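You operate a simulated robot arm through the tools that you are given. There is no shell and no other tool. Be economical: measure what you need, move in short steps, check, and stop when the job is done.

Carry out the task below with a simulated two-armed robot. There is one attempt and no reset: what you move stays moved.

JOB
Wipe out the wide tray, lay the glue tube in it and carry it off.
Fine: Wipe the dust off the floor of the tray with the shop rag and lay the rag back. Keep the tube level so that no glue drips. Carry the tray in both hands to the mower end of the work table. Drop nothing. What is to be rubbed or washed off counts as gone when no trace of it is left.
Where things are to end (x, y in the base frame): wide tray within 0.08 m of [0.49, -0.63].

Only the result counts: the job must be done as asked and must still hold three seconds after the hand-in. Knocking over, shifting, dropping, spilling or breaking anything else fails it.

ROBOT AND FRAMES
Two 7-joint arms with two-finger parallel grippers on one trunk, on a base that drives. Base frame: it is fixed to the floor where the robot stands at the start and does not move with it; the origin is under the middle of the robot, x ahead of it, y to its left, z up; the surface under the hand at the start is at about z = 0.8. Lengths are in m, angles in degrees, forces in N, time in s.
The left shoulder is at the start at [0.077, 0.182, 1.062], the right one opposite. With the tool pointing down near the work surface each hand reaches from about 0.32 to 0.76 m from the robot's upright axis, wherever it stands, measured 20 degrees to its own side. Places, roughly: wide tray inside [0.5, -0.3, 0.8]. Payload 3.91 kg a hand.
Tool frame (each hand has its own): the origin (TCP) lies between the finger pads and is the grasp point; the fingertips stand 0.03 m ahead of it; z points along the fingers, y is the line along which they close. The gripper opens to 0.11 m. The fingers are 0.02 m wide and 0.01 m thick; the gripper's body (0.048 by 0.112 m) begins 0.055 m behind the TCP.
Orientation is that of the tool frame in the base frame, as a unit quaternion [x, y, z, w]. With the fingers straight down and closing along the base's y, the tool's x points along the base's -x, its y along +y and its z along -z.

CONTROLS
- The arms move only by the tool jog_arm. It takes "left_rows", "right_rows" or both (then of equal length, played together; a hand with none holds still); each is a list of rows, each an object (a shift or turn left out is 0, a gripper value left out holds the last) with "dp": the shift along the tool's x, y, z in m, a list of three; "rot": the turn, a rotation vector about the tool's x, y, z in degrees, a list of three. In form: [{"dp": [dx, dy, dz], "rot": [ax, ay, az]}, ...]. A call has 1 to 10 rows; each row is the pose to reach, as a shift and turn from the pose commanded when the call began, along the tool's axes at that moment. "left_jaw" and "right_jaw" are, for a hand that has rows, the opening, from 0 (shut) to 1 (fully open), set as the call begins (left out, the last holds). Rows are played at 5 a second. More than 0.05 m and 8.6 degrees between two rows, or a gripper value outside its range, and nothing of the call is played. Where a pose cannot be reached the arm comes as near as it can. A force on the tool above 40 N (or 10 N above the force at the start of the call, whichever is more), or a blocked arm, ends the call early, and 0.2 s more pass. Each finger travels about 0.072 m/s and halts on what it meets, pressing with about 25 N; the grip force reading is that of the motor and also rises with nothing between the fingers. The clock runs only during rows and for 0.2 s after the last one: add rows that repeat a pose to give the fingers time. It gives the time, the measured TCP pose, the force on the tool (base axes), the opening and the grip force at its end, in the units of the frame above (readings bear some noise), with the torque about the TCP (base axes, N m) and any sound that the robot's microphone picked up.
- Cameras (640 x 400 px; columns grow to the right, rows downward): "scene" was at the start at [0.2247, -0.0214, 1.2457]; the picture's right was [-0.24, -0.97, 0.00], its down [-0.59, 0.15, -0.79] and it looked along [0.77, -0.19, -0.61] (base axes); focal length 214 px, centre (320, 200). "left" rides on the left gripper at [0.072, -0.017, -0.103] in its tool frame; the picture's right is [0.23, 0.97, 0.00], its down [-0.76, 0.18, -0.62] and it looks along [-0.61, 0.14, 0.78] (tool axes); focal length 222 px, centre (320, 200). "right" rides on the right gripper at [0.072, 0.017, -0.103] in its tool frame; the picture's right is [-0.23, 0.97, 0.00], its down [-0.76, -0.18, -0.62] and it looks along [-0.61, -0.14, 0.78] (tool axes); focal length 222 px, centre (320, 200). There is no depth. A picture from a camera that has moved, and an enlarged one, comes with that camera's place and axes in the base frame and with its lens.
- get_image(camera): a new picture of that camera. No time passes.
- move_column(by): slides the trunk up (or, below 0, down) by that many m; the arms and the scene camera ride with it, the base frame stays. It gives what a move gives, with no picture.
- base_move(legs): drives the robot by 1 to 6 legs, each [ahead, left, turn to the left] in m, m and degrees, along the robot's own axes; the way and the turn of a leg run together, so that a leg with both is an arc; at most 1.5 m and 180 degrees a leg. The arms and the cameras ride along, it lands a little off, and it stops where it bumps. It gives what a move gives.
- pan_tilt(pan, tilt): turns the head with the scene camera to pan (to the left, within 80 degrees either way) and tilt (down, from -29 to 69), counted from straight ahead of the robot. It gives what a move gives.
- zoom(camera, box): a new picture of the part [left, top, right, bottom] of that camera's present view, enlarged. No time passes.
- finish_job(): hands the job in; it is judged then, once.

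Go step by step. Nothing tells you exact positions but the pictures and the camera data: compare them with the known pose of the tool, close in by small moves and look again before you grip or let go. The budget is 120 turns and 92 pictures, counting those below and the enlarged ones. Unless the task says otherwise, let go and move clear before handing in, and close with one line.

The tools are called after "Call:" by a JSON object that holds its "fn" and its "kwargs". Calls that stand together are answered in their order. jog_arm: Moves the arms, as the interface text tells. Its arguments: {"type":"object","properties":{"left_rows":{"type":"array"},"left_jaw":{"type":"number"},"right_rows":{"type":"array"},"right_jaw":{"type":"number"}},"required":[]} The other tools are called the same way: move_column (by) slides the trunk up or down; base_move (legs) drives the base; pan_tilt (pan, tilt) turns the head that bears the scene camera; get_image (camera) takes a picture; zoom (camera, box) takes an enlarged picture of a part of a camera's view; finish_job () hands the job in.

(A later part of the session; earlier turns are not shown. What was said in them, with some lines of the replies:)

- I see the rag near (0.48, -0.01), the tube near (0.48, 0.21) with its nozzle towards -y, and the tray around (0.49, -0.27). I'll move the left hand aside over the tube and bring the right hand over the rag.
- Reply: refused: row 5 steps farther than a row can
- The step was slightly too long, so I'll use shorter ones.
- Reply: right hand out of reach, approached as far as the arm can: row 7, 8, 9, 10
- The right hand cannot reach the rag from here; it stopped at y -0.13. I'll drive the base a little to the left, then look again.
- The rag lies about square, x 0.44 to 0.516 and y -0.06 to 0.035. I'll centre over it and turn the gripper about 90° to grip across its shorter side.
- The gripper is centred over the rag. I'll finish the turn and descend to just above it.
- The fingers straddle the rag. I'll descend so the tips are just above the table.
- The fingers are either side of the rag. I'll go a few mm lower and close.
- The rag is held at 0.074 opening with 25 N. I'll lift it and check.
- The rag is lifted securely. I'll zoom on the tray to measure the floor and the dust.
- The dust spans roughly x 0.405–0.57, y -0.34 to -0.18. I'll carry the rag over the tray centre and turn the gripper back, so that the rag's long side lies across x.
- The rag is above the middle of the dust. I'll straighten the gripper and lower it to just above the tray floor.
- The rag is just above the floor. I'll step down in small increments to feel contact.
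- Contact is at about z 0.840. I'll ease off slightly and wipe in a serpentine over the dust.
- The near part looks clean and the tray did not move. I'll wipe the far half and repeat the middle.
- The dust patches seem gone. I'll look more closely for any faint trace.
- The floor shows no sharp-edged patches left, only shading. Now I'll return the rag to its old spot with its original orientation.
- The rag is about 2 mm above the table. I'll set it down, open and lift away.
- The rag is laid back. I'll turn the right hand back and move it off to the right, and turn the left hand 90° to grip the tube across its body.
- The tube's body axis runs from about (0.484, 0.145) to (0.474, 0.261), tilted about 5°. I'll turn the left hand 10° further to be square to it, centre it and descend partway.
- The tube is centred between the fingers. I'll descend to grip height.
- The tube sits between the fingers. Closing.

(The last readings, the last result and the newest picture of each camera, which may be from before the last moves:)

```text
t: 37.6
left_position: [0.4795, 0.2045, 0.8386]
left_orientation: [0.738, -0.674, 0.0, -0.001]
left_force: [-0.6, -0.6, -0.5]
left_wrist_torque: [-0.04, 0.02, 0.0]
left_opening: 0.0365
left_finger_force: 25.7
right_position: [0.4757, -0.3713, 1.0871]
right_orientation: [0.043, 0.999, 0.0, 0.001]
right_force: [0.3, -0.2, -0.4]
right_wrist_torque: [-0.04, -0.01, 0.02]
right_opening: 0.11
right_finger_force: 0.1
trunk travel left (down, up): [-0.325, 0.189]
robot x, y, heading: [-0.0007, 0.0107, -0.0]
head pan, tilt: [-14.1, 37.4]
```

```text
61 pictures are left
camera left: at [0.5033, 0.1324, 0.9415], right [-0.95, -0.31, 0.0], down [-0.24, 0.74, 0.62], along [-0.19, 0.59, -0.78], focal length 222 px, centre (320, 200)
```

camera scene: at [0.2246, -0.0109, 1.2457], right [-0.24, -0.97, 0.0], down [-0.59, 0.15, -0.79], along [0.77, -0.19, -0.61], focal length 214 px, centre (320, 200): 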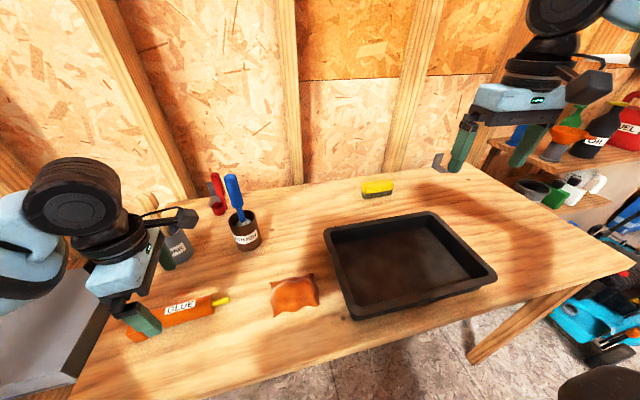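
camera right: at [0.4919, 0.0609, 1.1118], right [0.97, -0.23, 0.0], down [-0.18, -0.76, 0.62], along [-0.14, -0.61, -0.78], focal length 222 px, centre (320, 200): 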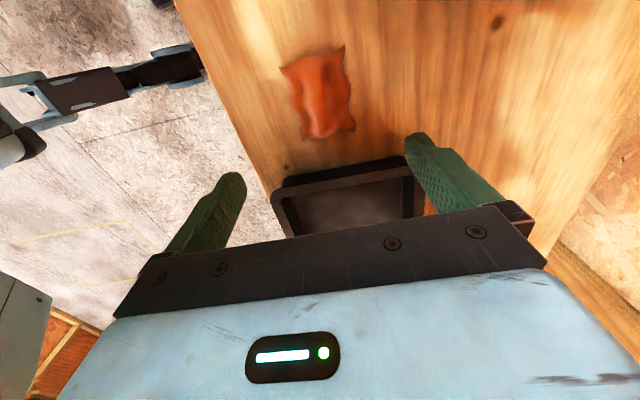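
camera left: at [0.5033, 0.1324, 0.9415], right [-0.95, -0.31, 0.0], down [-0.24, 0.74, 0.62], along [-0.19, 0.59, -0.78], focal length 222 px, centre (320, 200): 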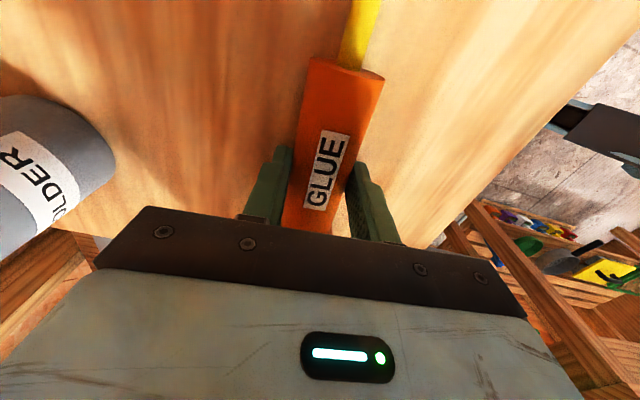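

Gripped at 0.0365. I'll lift slowly and check that the tube stays level.

Call:
{"fn": "jog_arm", "kwargs": {"left_rows": [{"dp": [0, 0, -0.01]}, {"dp": [0, 0, -0.03]}, {"dp": [0, 0, -0.06]}, {"dp": [0, 0, -0.09]}, {"dp": [0, 0, -0.12]}, {"dp": [0, 0, -0.15]}, {"dp": [0, 0, -0.17]}, {"dp": [0, 0, -0.17]}]}}

Call:
{"fn": "get_image", "kwargs": {"camera": "left"}}

Call:
{"fn": "get_image", "kwargs": {"camera": "scene"}}

```text
t: 39.4
left_position: [0.479, 0.2045, 1.0075]
left_orientation: [0.738, -0.675, 0.0, 0.0]
left_force: [-0.2, 0.2, -1.5]
left_wrist_torque: [-0.03, 0.02, -0.02]
left_opening: 0.0363
left_finger_force: 25.0
right_position: [0.4761, -0.3723, 1.0867]
right_orientation: [0.043, 0.999, 0.001, 0.001]
right_force: [-0.1, 1.0, 0.0]
right_wrist_torque: [-0.02, 0.0, 0.01]
right_opening: 0.11
right_finger_force: 0.0
trunk travel left (down, up): [-0.325, 0.189]
robot x, y, heading: [-0.0037, 0.0073, 0.0]
head pan, tilt: [-14.1, 37.4]
```

```text
60 pictures are left
camera left: at [0.5034, 0.1321, 1.111], right [-0.95, -0.31, 0.0], down [-0.24, 0.74, 0.62], along [-0.2, 0.59, -0.78], focal length 222 px, centre (320, 200)
```

left: 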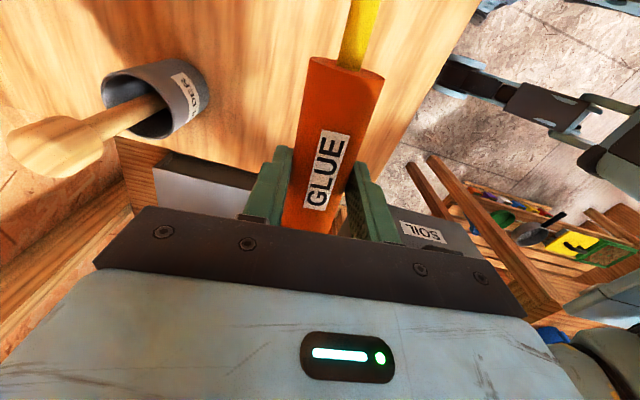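

```text
59 pictures are left
camera scene: at [0.2248, -0.0107, 1.2456], right [-0.24, -0.97, 0.0], down [-0.59, 0.15, -0.79], along [0.77, -0.19, -0.61], focal length 214 px, centre (320, 200)
```

scene: 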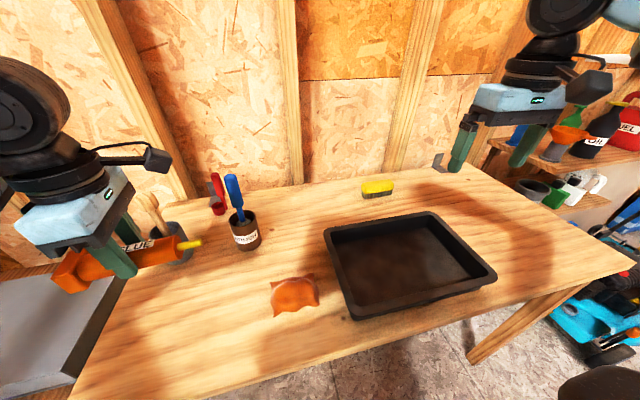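

The tube is lifted and level. I'll bring the right hand in closer to the body, then drive right so the left hand comes over the tray.

Call:
{"fn": "jog_arm", "kwargs": {"right_rows": [{"dp": [0.015, 0.03, 0], "rot": [0, 0, -5]}, {"dp": [0.03, 0.06, 0], "rot": [0, 0, -5]}, {"dp": [0.045, 0.09, 0], "rot": [0, 0, -5]}, {"dp": [0.06, 0.12, 0], "rot": [0, 0, -5]}, {"dp": [0.06, 0.14, 0], "rot": [0, 0, -5]}]}}

Call:
{"fn": "base_move", "kwargs": {"legs": [[0, -0.22, 0], [0, -0.23, 0]]}}

Call:
{"fn": "get_image", "kwargs": {"camera": "scene"}}

Call:
{"fn": "get_image", "kwargs": {"camera": "left"}}

```text
t: 40.6
left_position: [0.4795, 0.2053, 1.0068]
left_orientation: [0.738, -0.675, 0.001, -0.001]
left_force: [0.3, 0.3, -1.3]
left_wrist_torque: [0.0, 0.03, 0.0]
left_opening: 0.0367
left_finger_force: 24.6
right_position: [0.4294, -0.2267, 1.0866]
right_orientation: [0.0, 1.0, -0.001, -0.001]
right_force: [0.6, -0.5, 0.3]
right_wrist_torque: [-0.01, -0.04, 0.03]
right_opening: 0.1097
right_finger_force: 0.0
trunk travel left (down, up): [-0.325, 0.189]
robot x, y, heading: [0.0002, 0.011, 0.1]
head pan, tilt: [-14.1, 37.4]
```

```text
t: 45.4
left_position: [0.4802, -0.2444, 1.0078]
left_orientation: [0.738, -0.675, 0.0, 0.001]
left_force: [-0.2, 0.1, -0.9]
left_wrist_torque: [0.01, 0.0, -0.03]
left_opening: 0.0368
left_finger_force: 24.8
right_position: [0.4302, -0.6778, 1.0872]
right_orientation: [0.0, 1.0, 0.0, 0.001]
right_force: [-0.4, -0.5, 0.1]
right_wrist_torque: [0.0, 0.01, 0.0]
right_opening: 0.1098
right_finger_force: 0.3
trunk travel left (down, up): [-0.325, 0.189]
robot x, y, heading: [-0.0011, -0.4387, 0.3]
head pan, tilt: [-14.1, 37.4]
```

```text
58 pictures are left
camera scene: at [0.225, -0.4606, 1.2457], right [-0.24, -0.97, 0.0], down [-0.59, 0.15, -0.79], along [0.77, -0.19, -0.61], focal length 214 px, centre (320, 200)
```

scene: 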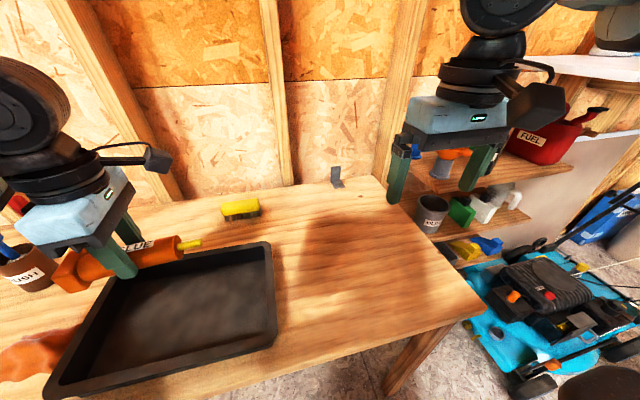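

```text
57 pictures are left
camera left: at [0.5036, -0.3178, 1.1109], right [-0.95, -0.31, 0.0], down [-0.24, 0.74, 0.62], along [-0.19, 0.59, -0.78], focal length 222 px, centre (320, 200)
```

left: 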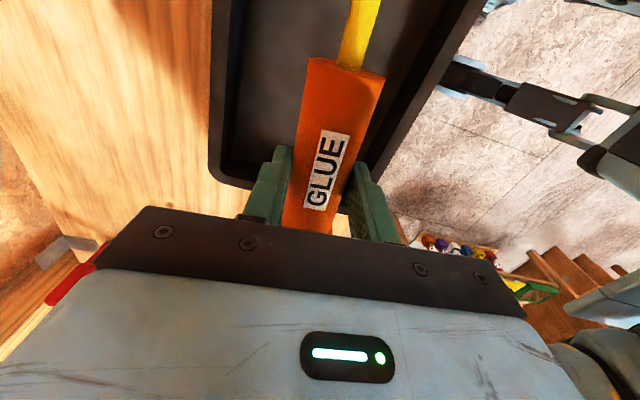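

The tube is over the tray. I'll shift to x 0.49, y -0.282 and lower towards the floor.

Call:
{"fn": "jog_arm", "kwargs": {"left_rows": [{"dp": [0.02, -0.004, 0]}, {"dp": [0.039, -0.0076, 0]}, {"dp": [0.039, -0.0076, 0.03]}, {"dp": [0.039, -0.0076, 0.06]}, {"dp": [0.039, -0.0076, 0.09]}, {"dp": [0.039, -0.0076, 0.12]}, {"dp": [0.039, -0.0076, 0.14]}, {"dp": [0.039, -0.0076, 0.15]}, {"dp": [0.039, -0.0076, 0.15]}]}}

Call:
{"fn": "get_image", "kwargs": {"camera": "scene"}}

Call:
{"fn": "get_image", "kwargs": {"camera": "left"}}

```text
t: 47.4
left_position: [0.4902, -0.2842, 0.8574]
left_orientation: [0.738, -0.675, 0.001, -0.001]
left_force: [0.8, -0.6, -1.3]
left_wrist_torque: [-0.04, 0.0, 0.04]
left_opening: 0.0367
left_finger_force: 25.4
right_position: [0.4284, -0.6776, 1.0876]
right_orientation: [0.0, 1.0, 0.0, 0.001]
right_force: [0.4, 0.2, -0.4]
right_wrist_torque: [0.03, -0.02, -0.01]
right_opening: 0.1101
right_finger_force: 0.0
trunk travel left (down, up): [-0.325, 0.189]
robot x, y, heading: [0.002, -0.4399, 0.3]
head pan, tilt: [-14.1, 37.4]
```

```text
56 pictures are left
camera scene: at [0.225, -0.4604, 1.2457], right [-0.24, -0.97, 0.0], down [-0.59, 0.15, -0.79], along [0.77, -0.19, -0.61], focal length 214 px, centre (320, 200)
```

scene: 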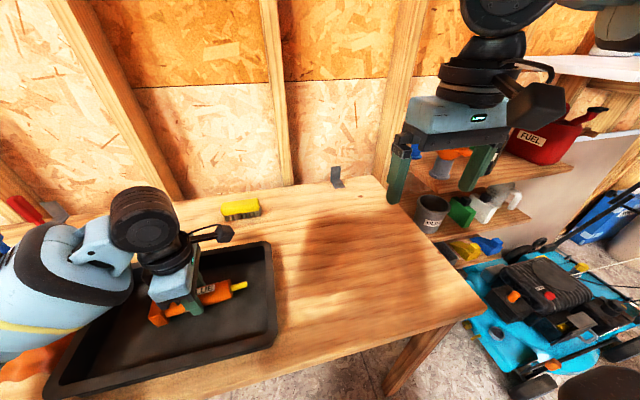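

```text
55 pictures are left
camera left: at [0.5142, -0.3563, 0.9608], right [-0.95, -0.31, 0.0], down [-0.24, 0.74, 0.62], along [-0.19, 0.59, -0.78], focal length 222 px, centre (320, 200)
```

left: 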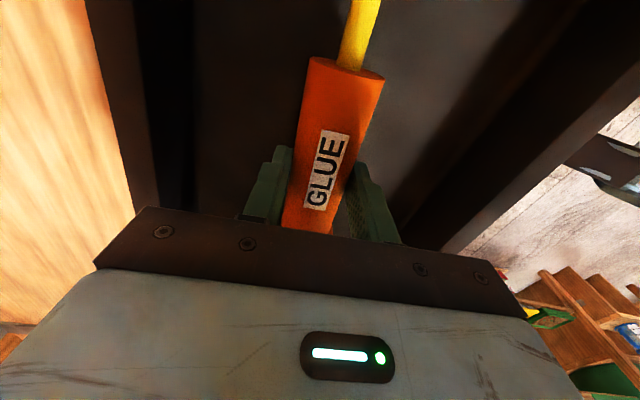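

The tube is inside the tray, just above the floor. I'll creep down until it touches.

Call:
{"fn": "jog_arm", "kwargs": {"left_rows": [{"dp": [0, 0, 0.006]}, {"dp": [0, 0, 0.01]}, {"dp": [0, 0, 0.012]}, {"dp": [0, 0, 0.013]}, {"dp": [0, 0, 0.013]}]}}

```text
t: 48.5
left_position: [0.4913, -0.2844, 0.8439]
left_orientation: [0.738, -0.675, 0.0, 0.0]
left_force: [-0.4, 0.1, -0.3]
left_wrist_torque: [0.01, -0.01, 0.01]
left_opening: 0.0366
left_finger_force: 24.6
right_position: [0.4299, -0.6773, 1.0874]
right_orientation: [-0.001, 1.0, 0.001, 0.001]
right_force: [0.2, 0.3, 0.1]
right_wrist_torque: [-0.02, -0.02, -0.01]
right_opening: 0.1098
right_finger_force: 0.0
trunk travel left (down, up): [-0.325, 0.189]
robot x, y, heading: [-0.0006, -0.4384, -0.1]
head pan, tilt: [-14.1, 37.4]
```

Call:
{"fn": "jog_arm", "kwargs": {"left_rows": [{"dp": [0, 0, 0.001]}, {"dp": [0, 0, 0.0015]}, {"dp": [0, 0, 0.0015]}]}}

```text
t: 49.4
left_position: [0.4896, -0.282, 0.8436]
left_orientation: [0.738, -0.674, 0.001, -0.001]
left_force: [0.7, 1.0, 12.7]
left_wrist_torque: [0.41, 0.03, -0.08]
left_opening: 0.0364
left_finger_force: 24.9
right_position: [0.4287, -0.6774, 1.0882]
right_orientation: [0.0, 1.0, 0.0, 0.0]
right_force: [0.6, -0.4, -0.6]
right_wrist_torque: [0.01, 0.01, 0.02]
right_opening: 0.1102
right_finger_force: 0.1
trunk travel left (down, up): [-0.325, 0.189]
robot x, y, heading: [-0.0007, -0.4402, 0.1]
head pan, tilt: [-14.1, 37.4]
```

The tube touches the floor. I'll ease off, open and lift straight away.

Call:
{"fn": "jog_arm", "kwargs": {"left_rows": [{"dp": [0, 0, -0.001]}, {"dp": [0, 0, -0.001]}]}}

Call:
{"fn": "jog_arm", "kwargs": {"left_rows": [{"dp": [0, 0, 0]}, {"dp": [0, 0, 0]}, {"dp": [0, 0, 0]}, {"dp": [0, 0, 0]}, {"dp": [0, 0, -0.01]}, {"dp": [0, 0, -0.04]}, {"dp": [0, 0, -0.08]}, {"dp": [0, 0, -0.12]}, {"dp": [0, 0, -0.16]}, {"dp": [0, 0, -0.2]}], "left_jaw": 0.8}}

Call:
{"fn": "get_image", "kwargs": {"camera": "left"}}

```text
t: 50.0
left_position: [0.4903, -0.2823, 0.8433]
left_orientation: [0.739, -0.674, 0.0, 0.0]
left_force: [3.0, 0.9, 10.2]
left_wrist_torque: [0.01, -0.14, -0.02]
left_opening: 0.0364
left_finger_force: 24.6
right_position: [0.4299, -0.6774, 1.0867]
right_orientation: [0.001, 1.0, 0.0, 0.002]
right_force: [-0.3, -0.4, 0.0]
right_wrist_torque: [0.02, -0.02, 0.0]
right_opening: 0.1098
right_finger_force: 0.1
trunk travel left (down, up): [-0.325, 0.189]
robot x, y, heading: [0.0018, -0.4379, -0.1]
head pan, tilt: [-14.1, 37.4]
```

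```text
t: 52.1
left_position: [0.4906, -0.283, 1.0439]
left_orientation: [0.738, -0.675, 0.0, 0.0]
left_force: [0.7, 0.5, 0.6]
left_wrist_torque: [0.0, -0.01, -0.02]
left_opening: 0.088
left_finger_force: 0.0
right_position: [0.4291, -0.6765, 1.0874]
right_orientation: [0.0, 1.0, 0.001, 0.001]
right_force: [0.7, -0.2, -0.5]
right_wrist_torque: [0.05, -0.01, 0.01]
right_opening: 0.1101
right_finger_force: 0.1
trunk travel left (down, up): [-0.325, 0.189]
robot x, y, heading: [-0.0, -0.4414, -0.1]
head pan, tilt: [-14.1, 37.4]
```

```text
54 pictures are left
camera left: at [0.5139, -0.3567, 1.1469], right [-0.95, -0.31, 0.0], down [-0.24, 0.74, 0.62], along [-0.19, 0.59, -0.78], focal length 222 px, centre (320, 200)
```

left: 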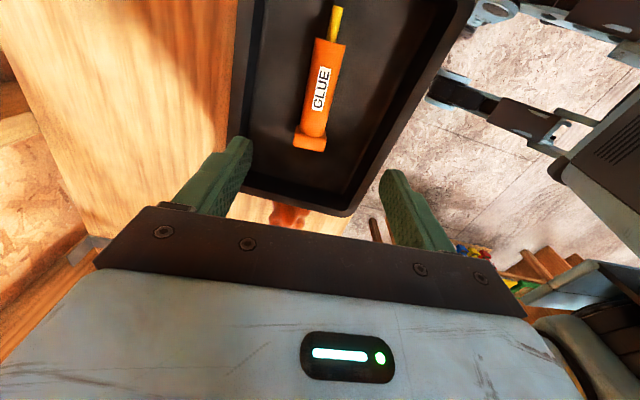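

The tube lies in the tray and is released. I'll turn the left hand back and drive so the body faces the tray centre.

Call:
{"fn": "jog_arm", "kwargs": {"left_rows": [{"rot": [0, 0, 8.5]}, {"rot": [0, 0, 17]}, {"rot": [0, 0, 25.5]}, {"rot": [0, 0, 34]}, {"rot": [0, 0, 42.5]}, {"rot": [0, 0, 51]}, {"rot": [0, 0, 59.5]}, {"rot": [0, 0, 68]}, {"rot": [0, 0, 76.5]}, {"rot": [0, 0, 85]}]}}

Call:
{"fn": "jog_arm", "kwargs": {"left_rows": [{"rot": [0, 0, 5]}, {"rot": [0, 0, 9.9]}, {"rot": [0, 0, 9.9]}]}}

Call:
{"fn": "base_move", "kwargs": {"legs": [[0, 0.167, 0]]}}

Call:
{"fn": "get_image", "kwargs": {"camera": "scene"}}

Call:
{"fn": "get_image", "kwargs": {"camera": "left"}}

Call:
{"fn": "get_image", "kwargs": {"camera": "right"}}

```text
t: 54.4
left_position: [0.4912, -0.2838, 1.0433]
left_orientation: [-0.087, 0.996, -0.001, 0.0]
left_force: [0.7, 0.4, -0.5]
left_wrist_torque: [0.0, 0.0, -0.02]
left_opening: 0.0877
left_finger_force: 0.1
right_position: [0.4301, -0.6768, 1.0879]
right_orientation: [0.0, 1.0, 0.0, 0.001]
right_force: [0.1, -0.6, 0.1]
right_wrist_torque: [-0.03, 0.02, 0.01]
right_opening: 0.1099
right_finger_force: 0.0
trunk travel left (down, up): [-0.325, 0.189]
robot x, y, heading: [0.0015, -0.4391, 0.1]
head pan, tilt: [-14.1, 37.4]
```

```text
t: 55.1
left_position: [0.49, -0.2834, 1.044]
left_orientation: [-0.001, 1.0, 0.001, 0.0]
left_force: [0.0, -0.4, 0.4]
left_wrist_torque: [0.0, -0.02, 0.01]
left_opening: 0.088
left_finger_force: 0.1
right_position: [0.4297, -0.6768, 1.0879]
right_orientation: [0.001, 1.0, 0.0, 0.001]
right_force: [-0.2, -0.8, 0.0]
right_wrist_torque: [-0.03, 0.01, 0.0]
right_opening: 0.1102
right_finger_force: 0.0
trunk travel left (down, up): [-0.325, 0.189]
robot x, y, heading: [0.0025, -0.4417, 0.1]
head pan, tilt: [-14.1, 37.4]
```

```text
t: 57.2
left_position: [0.4909, -0.1177, 1.0433]
left_orientation: [-0.002, 1.0, 0.0, 0.0]
left_force: [-0.4, 1.0, 0.1]
left_wrist_torque: [-0.02, 0.02, -0.02]
left_opening: 0.0882
left_finger_force: 0.1
right_position: [0.43, -0.5111, 1.0879]
right_orientation: [0.0, 1.0, 0.0, 0.001]
right_force: [0.8, 0.9, -0.5]
right_wrist_torque: [-0.01, 0.03, 0.02]
right_opening: 0.1101
right_finger_force: 0.0
trunk travel left (down, up): [-0.325, 0.189]
robot x, y, heading: [0.0039, -0.2743, 0.4]
head pan, tilt: [-14.1, 37.4]
```

```text
53 pictures are left
camera scene: at [0.225, -0.2944, 1.2457], right [-0.24, -0.97, 0.0], down [-0.59, 0.15, -0.79], along [0.77, -0.19, -0.61], focal length 214 px, centre (320, 200)
```

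scene: 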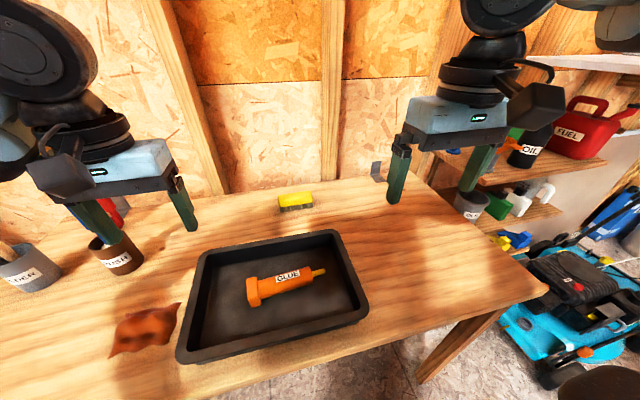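

```text
52 pictures are left
camera left: at [0.4189, -0.1366, 1.1472], right [-0.23, 0.97, 0.0], down [0.76, 0.18, 0.62], along [0.61, 0.14, -0.78], focal length 222 px, centre (320, 200)
```

left: 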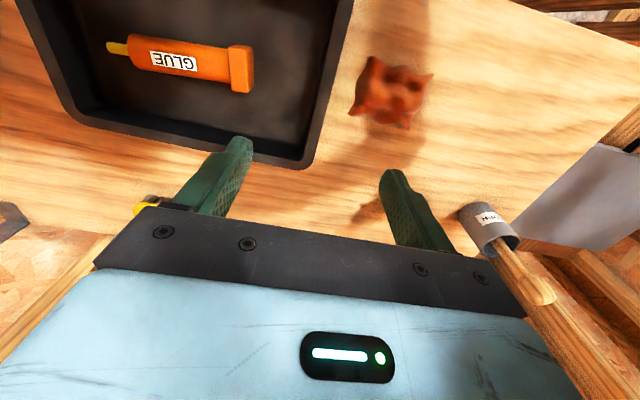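

```text
51 pictures are left
camera right: at [0.3557, -0.4937, 1.1931], right [0.23, 0.97, 0.0], down [0.76, -0.18, 0.62], along [0.61, -0.14, -0.78], focal length 222 px, centre (320, 200)
```

right: 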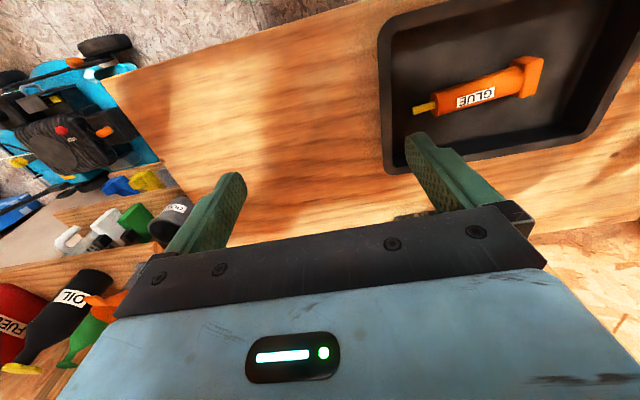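

Tray rim: x 0.388–0.60, y -0.428 to -0.11, centred at about (0.494, -0.268). The nozzle points at the right wall near x 0.497, so I'll grip diagonally, left at x 0.525 and right at x 0.462, with narrower jaws. I'll approach above the walls first.

Call:
{"fn": "jog_arm", "kwargs": {"left_rows": [{"dp": [-0.01, 0, 0.01]}, {"dp": [-0.02, 0, 0.03]}, {"dp": [-0.034, -0.002, 0.05]}, {"dp": [-0.034, -0.002, 0.08]}, {"dp": [-0.034, -0.002, 0.11]}, {"dp": [-0.034, -0.002, 0.133]}, {"dp": [-0.034, -0.002, 0.133]}], "right_rows": [{"dp": [-0.01, 0.03, 0.01]}, {"dp": [-0.02, 0.06, 0.03]}, {"dp": [-0.032, 0.093, 0.05]}, {"dp": [-0.032, 0.093, 0.09]}, {"dp": [-0.032, 0.093, 0.13]}, {"dp": [-0.032, 0.093, 0.17]}, {"dp": [-0.032, 0.093, 0.178]}], "left_jaw": 0.55, "right_jaw": 0.5}}

Call:
{"fn": "get_image", "kwargs": {"camera": "left"}}

Call:
{"fn": "get_image", "kwargs": {"camera": "right"}}

Call:
{"fn": "get_image", "kwargs": {"camera": "scene"}}

```text
t: 58.8
left_position: [0.5242, -0.1184, 0.91]
left_orientation: [-0.002, 1.0, 0.0, 0.0]
left_force: [0.5, -0.1, 0.0]
left_wrist_torque: [0.0, 0.02, -0.03]
left_opening: 0.0606
left_finger_force: 0.1
right_position: [0.4627, -0.4192, 0.9095]
right_orientation: [-0.001, 1.0, -0.001, 0.0]
right_force: [-0.6, 1.0, -0.6]
right_wrist_torque: [-0.02, 0.01, 0.0]
right_opening: 0.0551
right_finger_force: 0.1
trunk travel left (down, up): [-0.325, 0.189]
robot x, y, heading: [0.0005, -0.276, -0.2]
head pan, tilt: [-14.1, 37.4]
```

```text
50 pictures are left
camera left: at [0.452, -0.1382, 1.0148], right [-0.23, 0.97, 0.0], down [0.76, 0.18, 0.62], along [0.61, 0.14, -0.78], focal length 222 px, centre (320, 200)
```

left: 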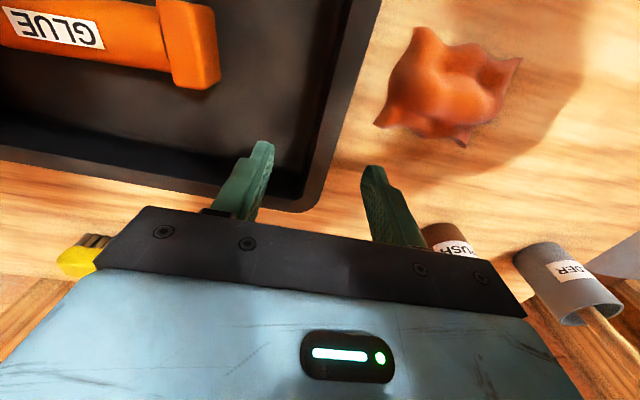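

```text
49 pictures are left
camera right: at [0.3884, -0.4013, 1.0149], right [0.23, 0.97, 0.0], down [0.76, -0.18, 0.62], along [0.61, -0.14, -0.78], focal length 222 px, centre (320, 200)
```

right: 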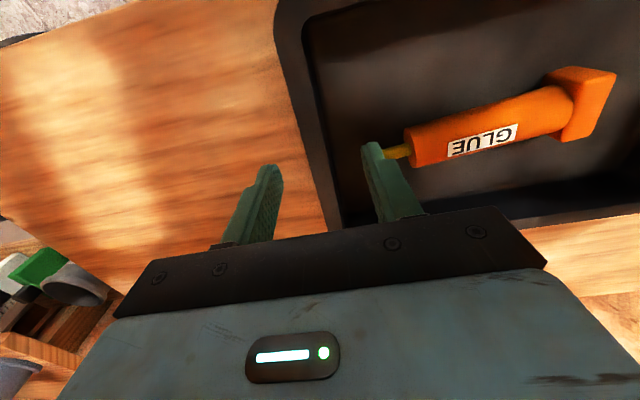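

```text
48 pictures are left
camera scene: at [0.2248, -0.2947, 1.2458], right [-0.24, -0.97, 0.0], down [-0.59, 0.15, -0.79], along [0.77, -0.19, -0.61], focal length 214 px, centre (320, 200)
```

scene: 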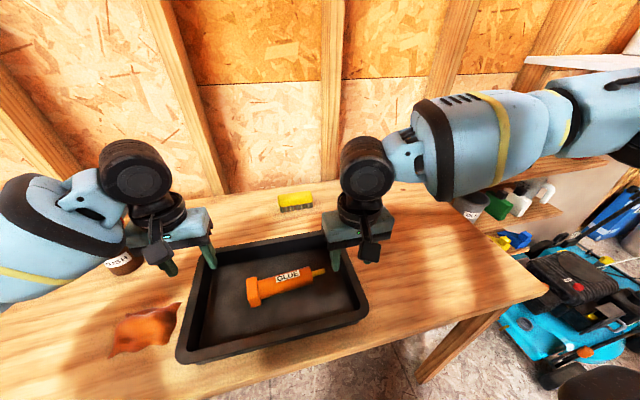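

Both hands straddle the rims (left rim y ≈ -0.1185, right ≈ -0.417) and the right finger clears the nozzle. I'll lower both to grip height.

Call:
{"fn": "jog_arm", "kwargs": {"left_rows": [{"dp": [0, 0, 0.02]}, {"dp": [0, 0, 0.04]}, {"dp": [0, 0, 0.055]}, {"dp": [0, 0, 0.064]}, {"dp": [0, 0, 0.064]}], "right_rows": [{"dp": [0, 0.001, 0.02]}, {"dp": [0, 0.002, 0.04]}, {"dp": [0, 0.002, 0.055]}, {"dp": [0, 0.002, 0.064]}, {"dp": [0, 0.002, 0.064]}]}}

Call:
{"fn": "get_image", "kwargs": {"camera": "left"}}

Call:
{"fn": "get_image", "kwargs": {"camera": "right"}}

```text
t: 60.0
left_position: [0.5249, -0.1195, 0.8457]
left_orientation: [-0.002, 1.0, 0.001, 0.0]
left_force: [-0.4, -0.1, -0.5]
left_wrist_torque: [-0.02, 0.0, -0.01]
left_opening: 0.0606
left_finger_force: 0.0
right_position: [0.4622, -0.4165, 0.8454]
right_orientation: [0.0, 1.0, 0.0, 0.001]
right_force: [-0.1, 0.0, 0.5]
right_wrist_torque: [0.01, -0.01, 0.0]
right_opening: 0.055
right_finger_force: 0.0
trunk travel left (down, up): [-0.325, 0.189]
robot x, y, heading: [0.0047, -0.273, 0.1]
head pan, tilt: [-14.1, 37.4]
```

```text
47 pictures are left
camera left: at [0.4525, -0.1388, 0.9501], right [-0.23, 0.97, 0.0], down [0.76, 0.18, 0.62], along [0.61, 0.14, -0.78], focal length 222 px, centre (320, 200)
```

left: 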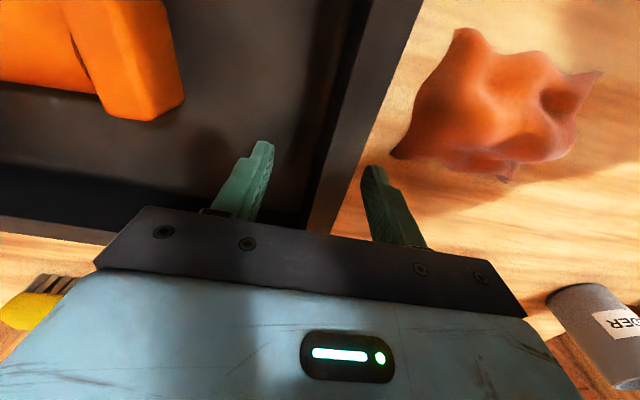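

```text
46 pictures are left
camera right: at [0.3881, -0.3993, 0.9511], right [0.23, 0.97, 0.0], down [0.76, -0.18, 0.62], along [0.61, -0.14, -0.78], focal length 222 px, centre (320, 200)
```

right: 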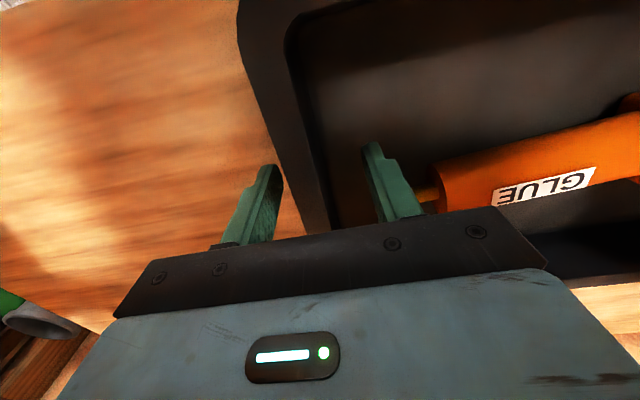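

The fingers are on both sides of each wall. Closing both.

Call:
{"fn": "jog_arm", "kwargs": {"left_rows": [{"dp": [0, 0, 0.002]}, {"dp": [0, 0, 0.002]}, {"dp": [0, 0, 0.002]}, {"dp": [0, 0, 0.002]}, {"dp": [0, 0, 0.002]}, {"dp": [0, 0, 0.002]}], "right_rows": [{"dp": [0, 0, 0.002]}, {"dp": [0, 0, 0.002]}, {"dp": [0, 0, 0.002]}, {"dp": [0, 0, 0.002]}, {"dp": [0, 0, 0.002]}, {"dp": [0, 0, 0.002]}], "left_jaw": 0, "right_jaw": 0}}

Call:
{"fn": "get_image", "kwargs": {"camera": "left"}}

Call:
{"fn": "get_image", "kwargs": {"camera": "right"}}

```text
t: 61.4
left_position: [0.5249, -0.1201, 0.8442]
left_orientation: [0.0, 1.0, -0.001, 0.0]
left_force: [-4.6, -8.6, 1.1]
left_wrist_torque: [0.0, -0.13, -0.46]
left_opening: 0.0037
left_finger_force: 24.7
right_position: [0.4613, -0.4157, 0.8432]
right_orientation: [0.0, 1.0, 0.001, 0.0]
right_force: [4.8, 9.4, 0.6]
right_wrist_torque: [-0.03, 0.02, -0.49]
right_opening: 0.0039
right_finger_force: 25.1
trunk travel left (down, up): [-0.325, 0.189]
robot x, y, heading: [-0.0005, -0.2746, -0.1]
head pan, tilt: [-14.1, 37.4]
```

```text
45 pictures are left
camera left: at [0.4524, -0.1394, 0.9483], right [-0.23, 0.97, 0.0], down [0.76, 0.18, 0.62], along [0.61, 0.14, -0.78], focal length 222 px, centre (320, 200)
```

left: 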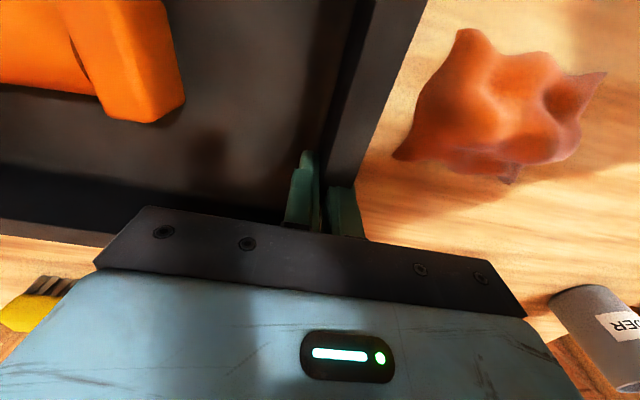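

```text
44 pictures are left
camera right: at [0.388, -0.3992, 0.9492], right [0.23, 0.97, 0.0], down [0.76, -0.18, 0.62], along [0.61, -0.14, -0.78], focal length 222 px, centre (320, 200)
```

right: 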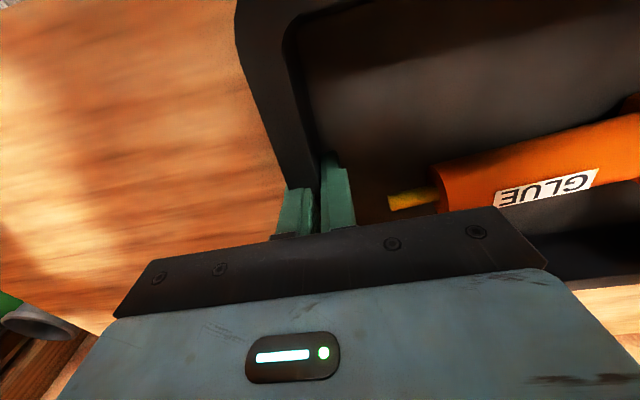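

Both walls are gripped (0.004 m thick) with a slight pull apart. I'll relieve that by about 1 mm each and lift together slowly.

Call:
{"fn": "jog_arm", "kwargs": {"left_rows": [{"dp": [0.0005, -0.001, 0]}, {"dp": [0.0005, -0.001, -0.003]}, {"dp": [0.0005, -0.001, -0.008]}, {"dp": [0.0005, -0.001, -0.015]}, {"dp": [0.0005, -0.001, -0.02]}, {"dp": [0.0005, -0.001, -0.02]}], "right_rows": [{"dp": [-0.0005, 0.001, 0]}, {"dp": [-0.0005, 0.001, -0.003]}, {"dp": [-0.0005, 0.001, -0.008]}, {"dp": [-0.0005, 0.001, -0.015]}, {"dp": [-0.0005, 0.001, -0.02]}, {"dp": [-0.0005, 0.001, -0.02]}]}}

Call:
{"fn": "get_image", "kwargs": {"camera": "scene"}}

```text
t: 62.8
left_position: [0.5242, -0.12, 0.8635]
left_orientation: [-0.001, 1.0, 0.001, -0.001]
left_force: [-2.4, 5.0, -1.6]
left_wrist_torque: [-0.05, 0.46, -0.49]
left_opening: 0.0035
left_finger_force: 25.0
right_position: [0.4628, -0.4164, 0.8639]
right_orientation: [-0.001, 1.0, -0.001, 0.0]
right_force: [1.4, -5.2, -0.5]
right_wrist_torque: [0.07, -0.52, -0.4]
right_opening: 0.0035
right_finger_force: 24.9
trunk travel left (down, up): [-0.325, 0.189]
robot x, y, heading: [0.0001, -0.2736, 0.1]
head pan, tilt: [-14.1, 37.4]
```

```text
43 pictures are left
camera scene: at [0.2252, -0.2947, 1.2456], right [-0.24, -0.97, 0.0], down [-0.59, 0.15, -0.79], along [0.77, -0.19, -0.61], focal length 214 px, centre (320, 200)
```

scene: 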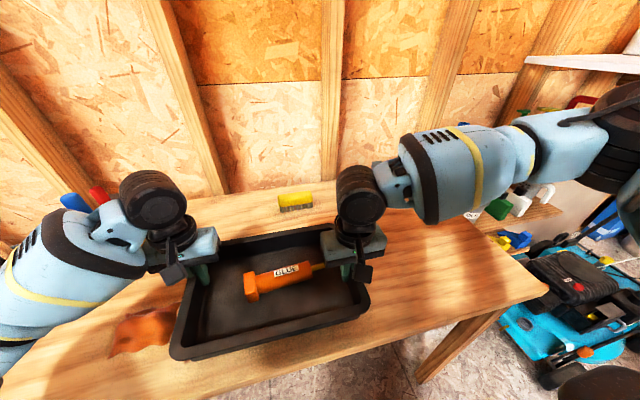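

The tray is lifted level and the tube is lying still. I'll raise it 3 cm more, then drive right by 0.36 m.

Call:
{"fn": "jog_arm", "kwargs": {"left_rows": [{"dp": [0, 0, -0.006]}, {"dp": [0, 0, -0.014]}, {"dp": [0, 0, -0.022]}, {"dp": [0, 0, -0.03]}, {"dp": [0, 0, -0.03]}], "right_rows": [{"dp": [0, 0, -0.006]}, {"dp": [0, 0, -0.014]}, {"dp": [0, 0, -0.022]}, {"dp": [0, 0, -0.03]}, {"dp": [0, 0, -0.03]}]}}

Call:
{"fn": "base_move", "kwargs": {"legs": [[0, -0.12, 0]]}}

Call:
{"fn": "get_image", "kwargs": {"camera": "scene"}}

```text
t: 64.0
left_position: [0.5248, -0.1204, 0.8956]
left_orientation: [-0.003, 1.0, 0.0, 0.0]
left_force: [-1.0, 13.5, -1.8]
left_wrist_torque: [0.1, 0.03, -0.54]
left_opening: 0.0038
left_finger_force: 24.8
right_position: [0.4632, -0.4156, 0.8941]
right_orientation: [0.001, 1.0, -0.001, 0.0]
right_force: [1.2, -13.3, -1.1]
right_wrist_torque: [0.13, -0.09, -0.39]
right_opening: 0.0037
right_finger_force: 25.4
trunk travel left (down, up): [-0.325, 0.189]
robot x, y, heading: [0.0031, -0.2715, 0.0]
head pan, tilt: [-14.1, 37.4]
```

```text
t: 65.8
left_position: [0.5238, -0.2396, 0.8942]
left_orientation: [-0.002, 1.0, 0.001, 0.001]
left_force: [1.4, 19.0, -2.9]
left_wrist_torque: [0.07, -0.22, -0.51]
left_opening: 0.0039
left_finger_force: 25.0
right_position: [0.4628, -0.5344, 0.8943]
right_orientation: [-0.001, 1.0, -0.001, 0.001]
right_force: [-1.1, -19.2, -1.1]
right_wrist_torque: [0.06, 0.15, -0.38]
right_opening: 0.0037
right_finger_force: 25.0
trunk travel left (down, up): [-0.325, 0.189]
robot x, y, heading: [0.0003, -0.3918, 0.1]
head pan, tilt: [-14.1, 37.4]
```

```text
42 pictures are left
camera scene: at [0.2253, -0.414, 1.2456], right [-0.24, -0.97, 0.0], down [-0.59, 0.15, -0.79], along [0.77, -0.19, -0.61], focal length 214 px, centre (320, 200)
```

scene: 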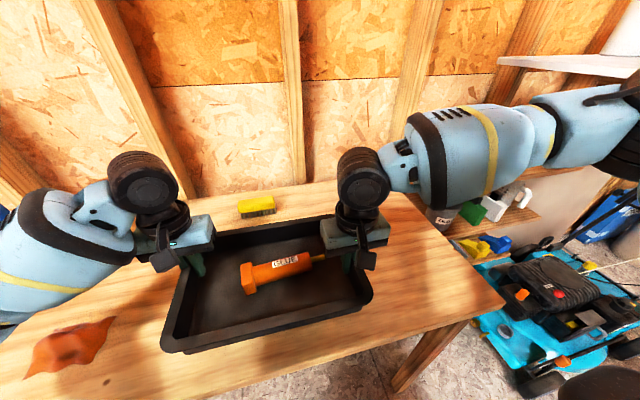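

All is steady, but the squeeze between the hands has grown to 19 N. I'll relieve it outward by about 1.3 mm each and drive on.

Call:
{"fn": "jog_arm", "kwargs": {"left_rows": [{"dp": [0, 0.0007, 0]}, {"dp": [0, 0.0013, 0]}, {"dp": [0, 0.0013, 0]}], "right_rows": [{"dp": [0, -0.0007, 0]}, {"dp": [0, -0.0013, 0]}, {"dp": [0, -0.0013, 0]}]}}

Call:
{"fn": "base_move", "kwargs": {"legs": [[0, -0.12, 0]]}}

Call:
{"fn": "get_image", "kwargs": {"camera": "scene"}}

```text
t: 66.5
left_position: [0.5242, -0.2384, 0.8951]
left_orientation: [-0.001, 1.0, -0.001, 0.0]
left_force: [-5.7, -14.1, -2.0]
left_wrist_torque: [0.04, -0.62, -0.37]
left_opening: 0.0041
left_finger_force: 25.3
right_position: [0.4624, -0.5346, 0.8933]
right_orientation: [-0.001, 1.0, 0.002, 0.001]
right_force: [4.5, 14.6, -1.5]
right_wrist_torque: [-0.02, 0.57, -0.37]
right_opening: 0.0034
right_finger_force: 25.0
trunk travel left (down, up): [-0.325, 0.189]
robot x, y, heading: [-0.0052, -0.392, 0.3]
head pan, tilt: [-14.1, 37.4]
```

```text
t: 68.3
left_position: [0.5246, -0.3583, 0.8961]
left_orientation: [-0.002, 1.0, -0.001, 0.0]
left_force: [-8.1, -25.7, -1.4]
left_wrist_torque: [-0.02, 0.02, -0.32]
left_opening: 0.0037
left_finger_force: 24.5
right_position: [0.4628, -0.6546, 0.893]
right_orientation: [-0.002, 1.0, 0.001, 0.001]
right_force: [7.4, 26.3, -1.9]
right_wrist_torque: [-0.01, -0.02, -0.29]
right_opening: 0.0036
right_finger_force: 25.3
trunk travel left (down, up): [-0.325, 0.189]
robot x, y, heading: [0.003, -0.5116, 0.0]
head pan, tilt: [-14.1, 37.4]
```

```text
41 pictures are left
camera scene: at [0.2255, -0.5339, 1.2456], right [-0.24, -0.97, 0.0], down [-0.59, 0.15, -0.79], along [0.77, -0.19, -0.61], focal length 214 px, centre (320, 200)
```

scene: 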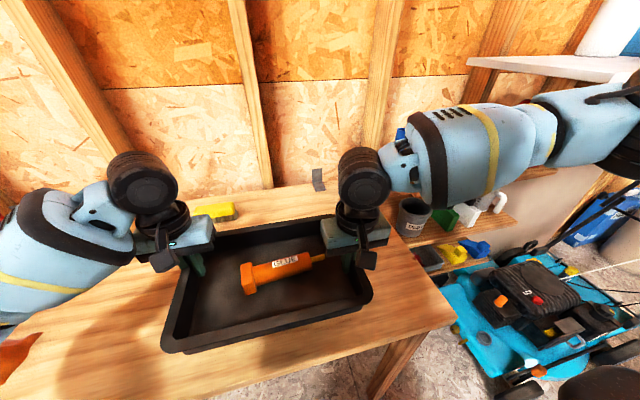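

I overcorrected slightly and the hands now pull apart at 26 N. I'll move in 0.7 mm each, then drive the remaining 0.12 m.

Call:
{"fn": "jog_arm", "kwargs": {"left_rows": [{"dp": [0, -0.0004, 0]}, {"dp": [0, -0.0007, 0]}, {"dp": [0, -0.0007, 0]}], "right_rows": [{"dp": [0, 0.0004, 0]}, {"dp": [0, 0.0007, 0]}, {"dp": [0, 0.0007, 0]}]}}

Call:
{"fn": "base_move", "kwargs": {"legs": [[0, -0.12, 0]]}}

Call:
{"fn": "get_image", "kwargs": {"camera": "scene"}}

```text
t: 69.1
left_position: [0.524, -0.3582, 0.8952]
left_orientation: [-0.002, 1.0, 0.001, -0.001]
left_force: [0.9, 10.5, -0.9]
left_wrist_torque: [0.06, 0.09, -0.42]
left_opening: 0.0037
left_finger_force: 25.6
right_position: [0.4638, -0.6546, 0.8927]
right_orientation: [0.0, 1.0, 0.0, 0.001]
right_force: [0.4, -10.0, -1.7]
right_wrist_torque: [-0.16, -0.05, -0.26]
right_opening: 0.0039
right_finger_force: 24.4
trunk travel left (down, up): [-0.325, 0.189]
robot x, y, heading: [0.0008, -0.5129, 0.3]
head pan, tilt: [-14.1, 37.4]
```

```text
t: 70.8
left_position: [0.5239, -0.479, 0.8954]
left_orientation: [-0.001, 1.0, 0.001, -0.001]
left_force: [2.2, 22.0, -1.6]
left_wrist_torque: [0.12, 0.17, -0.38]
left_opening: 0.0039
left_finger_force: 25.0
right_position: [0.4633, -0.774, 0.8929]
right_orientation: [-0.001, 1.0, -0.001, 0.001]
right_force: [-2.0, -23.3, -2.0]
right_wrist_torque: [-0.12, -0.18, -0.3]
right_opening: 0.0041
right_finger_force: 25.1
trunk travel left (down, up): [-0.325, 0.189]
robot x, y, heading: [-0.0007, -0.6319, 0.2]
head pan, tilt: [-14.1, 37.4]
```

```text
40 pictures are left
camera scene: at [0.2257, -0.6542, 1.2456], right [-0.24, -0.97, 0.0], down [-0.59, 0.15, -0.79], along [0.77, -0.19, -0.61], focal length 214 px, centre (320, 200)
```

scene: 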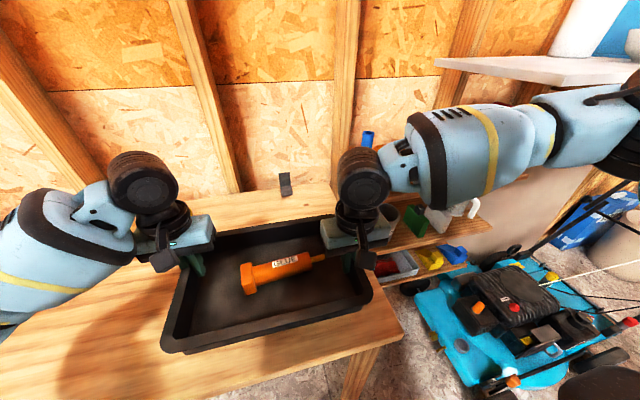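

The tray centre is now near (0.494, -0.628), fully over the table. I'll relieve the squeeze and lower it to just above the surface.

Call:
{"fn": "jog_arm", "kwargs": {"left_rows": [{"dp": [0, 0.0005, 0.008]}, {"dp": [0, 0.0005, 0.018]}, {"dp": [0, 0.0005, 0.028]}, {"dp": [0, 0.0005, 0.038]}, {"dp": [0, 0.0005, 0.045]}, {"dp": [0, 0.0005, 0.045]}], "right_rows": [{"dp": [0, -0.0005, 0.008]}, {"dp": [0, -0.0005, 0.018]}, {"dp": [0, -0.0005, 0.028]}, {"dp": [0, -0.0005, 0.038]}, {"dp": [0, -0.0005, 0.045]}, {"dp": [0, -0.0005, 0.045]}]}}

Call:
{"fn": "get_image", "kwargs": {"camera": "scene"}}

```text
t: 72.2
left_position: [0.5248, -0.4782, 0.8495]
left_orientation: [-0.002, 1.0, 0.001, -0.001]
left_force: [-3.9, -8.7, -1.2]
left_wrist_torque: [-0.05, -0.25, -0.3]
left_opening: 0.0039
left_finger_force: 25.0
right_position: [0.4638, -0.7751, 0.8481]
right_orientation: [0.0, 1.0, -0.001, 0.0]
right_force: [4.3, 8.4, -1.3]
right_wrist_torque: [0.0, 0.29, -0.26]
right_opening: 0.0038
right_finger_force: 25.4
trunk travel left (down, up): [-0.325, 0.189]
robot x, y, heading: [0.0026, -0.6338, -0.1]
head pan, tilt: [-14.1, 37.4]
```

```text
39 pictures are left
camera scene: at [0.2256, -0.6538, 1.2457], right [-0.24, -0.97, 0.0], down [-0.59, 0.15, -0.79], along [0.77, -0.19, -0.61], focal length 214 px, centre (320, 200)
```

scene: 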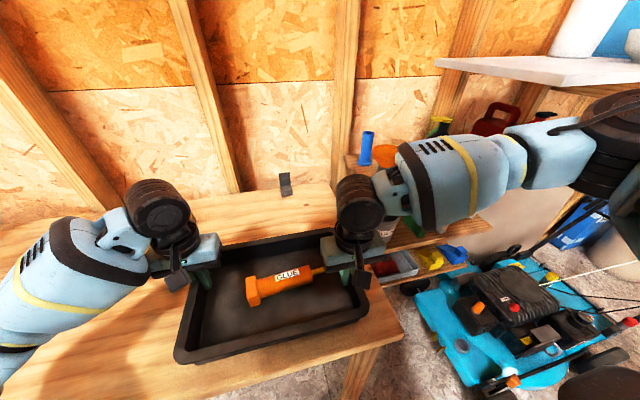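

About 5 mm remains. I'll lower gently to contact.

Call:
{"fn": "jog_arm", "kwargs": {"left_rows": [{"dp": [0, 0, 0.002]}, {"dp": [0, 0, 0.004]}, {"dp": [0, 0, 0.0055]}, {"dp": [0, 0, 0.006]}, {"dp": [0, 0, 0.006]}], "right_rows": [{"dp": [0, 0, 0.002]}, {"dp": [0, 0, 0.004]}, {"dp": [0, 0, 0.0055]}, {"dp": [0, 0, 0.006]}, {"dp": [0, 0, 0.006]}]}}

```text
t: 73.4
left_position: [0.5244, -0.4783, 0.8457]
left_orientation: [-0.002, 1.0, 0.0, -0.001]
left_force: [-3.0, -12.4, 8.7]
left_wrist_torque: [-0.06, 0.73, -0.38]
left_opening: 0.0038
left_finger_force: 24.8
right_position: [0.4633, -0.774, 0.8427]
right_orientation: [-0.001, 1.0, 0.001, 0.002]
right_force: [6.7, 10.9, 7.5]
right_wrist_torque: [-0.1, 0.63, -0.25]
right_opening: 0.0039
right_finger_force: 25.4
trunk travel left (down, up): [-0.325, 0.189]
robot x, y, heading: [0.0039, -0.632, 0.3]
head pan, tilt: [-14.1, 37.4]
```

The tray rests on the table. I'll open both hands a little and lift straight up.

Call:
{"fn": "jog_arm", "kwargs": {"left_rows": [{"dp": [0, 0, 0]}, {"dp": [0, 0, 0]}, {"dp": [0, 0, 0]}, {"dp": [0, 0, -0.01]}, {"dp": [0, 0, -0.03]}, {"dp": [0, 0, -0.06]}, {"dp": [0, 0, -0.1]}, {"dp": [0, 0, -0.14]}, {"dp": [0, 0, -0.18]}], "right_rows": [{"dp": [0, 0, 0]}, {"dp": [0, 0, 0]}, {"dp": [0, 0, 0]}, {"dp": [0, 0, -0.01]}, {"dp": [0, 0, -0.03]}, {"dp": [0, 0, -0.06]}, {"dp": [0, 0, -0.1]}, {"dp": [0, 0, -0.14]}, {"dp": [0, 0, -0.18]}], "left_jaw": 0.4, "right_jaw": 0.4}}

Call:
{"fn": "get_image", "kwargs": {"camera": "scene"}}

Call:
{"fn": "get_image", "kwargs": {"camera": "right"}}

Call:
{"fn": "get_image", "kwargs": {"camera": "left"}}

```text
t: 75.4
left_position: [0.5254, -0.4773, 1.0238]
left_orientation: [-0.002, 1.0, 0.001, -0.001]
left_force: [-0.7, 0.2, 0.4]
left_wrist_torque: [0.0, 0.02, 0.01]
left_opening: 0.0438
left_finger_force: 0.0
right_position: [0.4624, -0.7758, 1.025]
right_orientation: [0.0, 1.0, 0.0, 0.001]
right_force: [0.3, -0.3, 0.0]
right_wrist_torque: [-0.01, -0.01, 0.02]
right_opening: 0.0439
right_finger_force: 0.1
trunk travel left (down, up): [-0.325, 0.189]
robot x, y, heading: [-0.0002, -0.6309, 0.3]
head pan, tilt: [-14.1, 37.4]
```

```text
38 pictures are left
camera scene: at [0.2246, -0.6539, 1.2458], right [-0.24, -0.97, 0.0], down [-0.59, 0.15, -0.79], along [0.77, -0.19, -0.61], focal length 214 px, centre (320, 200)
```

scene: 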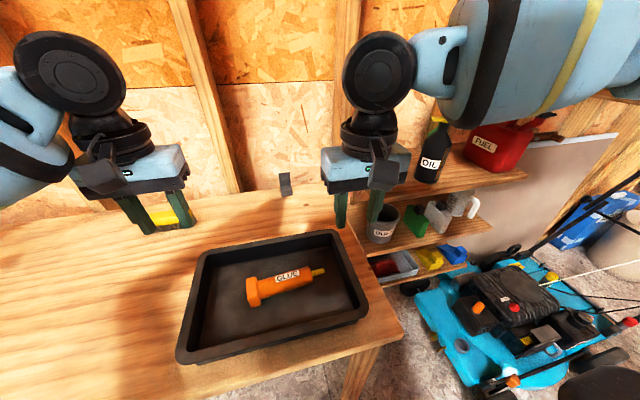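

```text
37 pictures are left
camera right: at [0.3884, -0.7581, 1.1294], right [0.23, 0.97, 0.0], down [0.76, -0.18, 0.62], along [0.61, -0.14, -0.78], focal length 222 px, centre (320, 200)
```

right: 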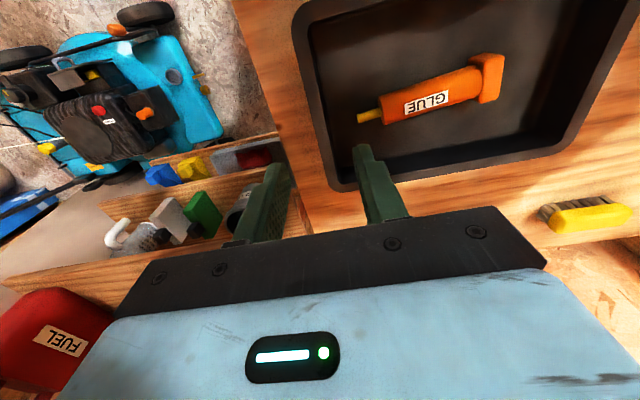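

```text
36 pictures are left
camera left: at [0.4519, -0.4968, 1.1272], right [-0.23, 0.97, 0.0], down [0.76, 0.18, 0.62], along [0.6, 0.15, -0.78], focal length 222 px, centre (320, 200)
```

left: 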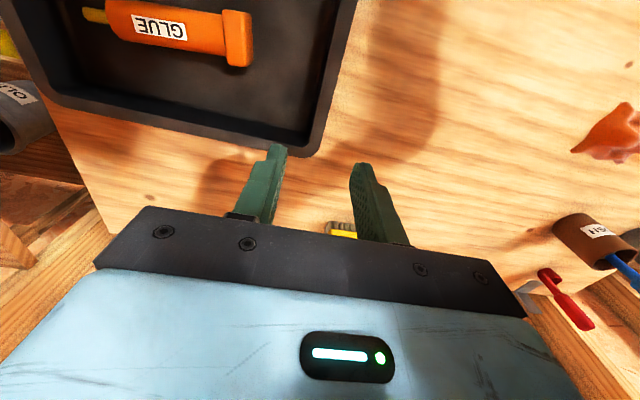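

The tray rests at the mower end with the tube in it, and both hands are clear. A last check of the tray floor for dust and of the table on the left.

Call:
{"fn": "zoom", "kwargs": {"camera": "scene", "box": [170, 225, 380, 370]}}

Call:
{"fn": "pan_tilt", "kwargs": {"pan": 40, "tilt": 30}}

Call:
{"fn": "get_image", "kwargs": {"camera": "scene"}}

```text
2.76 times, centred on (275, 298) of scene
camera zoom: at [0.2246, -0.6539, 1.2458], right [-0.24, -0.97, 0.0], down [-0.59, 0.15, -0.79], along [0.77, -0.19, -0.61], focal length 592 px, centre (444, -69)
```

zoom: 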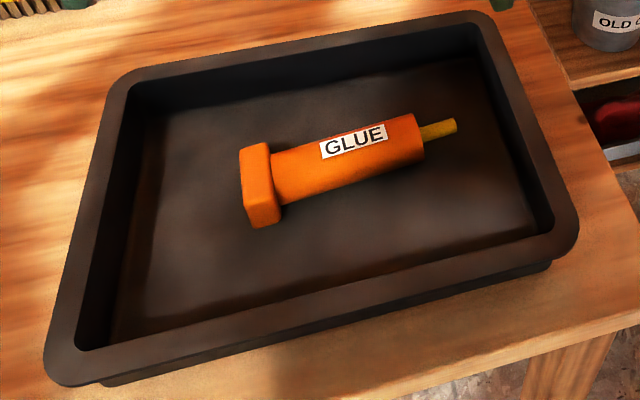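

```text
t: 76.6
left_position: [0.5251, -0.477, 1.0231]
left_orientation: [-0.002, 1.0, 0.0, -0.001]
left_force: [-0.3, -0.2, -0.5]
left_wrist_torque: [0.01, 0.05, -0.05]
left_opening: 0.0441
left_finger_force: 0.0
right_position: [0.4637, -0.775, 1.0231]
right_orientation: [-0.001, 1.0, 0.0, -0.001]
right_force: [0.0, -1.3, 0.4]
right_wrist_torque: [0.02, 0.0, -0.03]
right_opening: 0.0438
right_finger_force: 0.1
trunk travel left (down, up): [-0.325, 0.189]
robot x, y, heading: [0.0012, -0.6323, 0.5]
head pan, tilt: [40.0, 30.0]
```

```text
34 pictures are left
camera scene: at [0.2106, -0.5746, 1.2571], right [0.64, -0.77, 0.0], down [-0.38, -0.32, -0.87], along [0.66, 0.56, -0.5], focal length 214 px, centre (320, 200)
```

scene: 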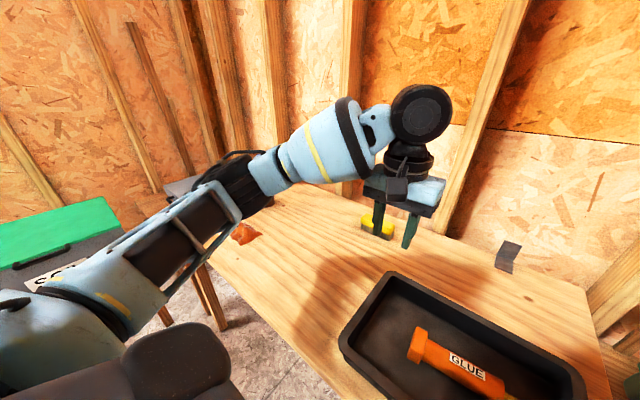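

The tray floor is clean, the tube lies in it, the rag is back at its spot, and nothing else looks disturbed. Handing in.

Call:
{"fn": "finish_job", "kwargs": {}}

```text
The job is handed in.
```

I wiped the tray, laid the glue tube level in it and carried it in both hands to about (0.49, -0.63). The rag is back in its place and I saw nothing dropped or disturbed; the job is handed in.
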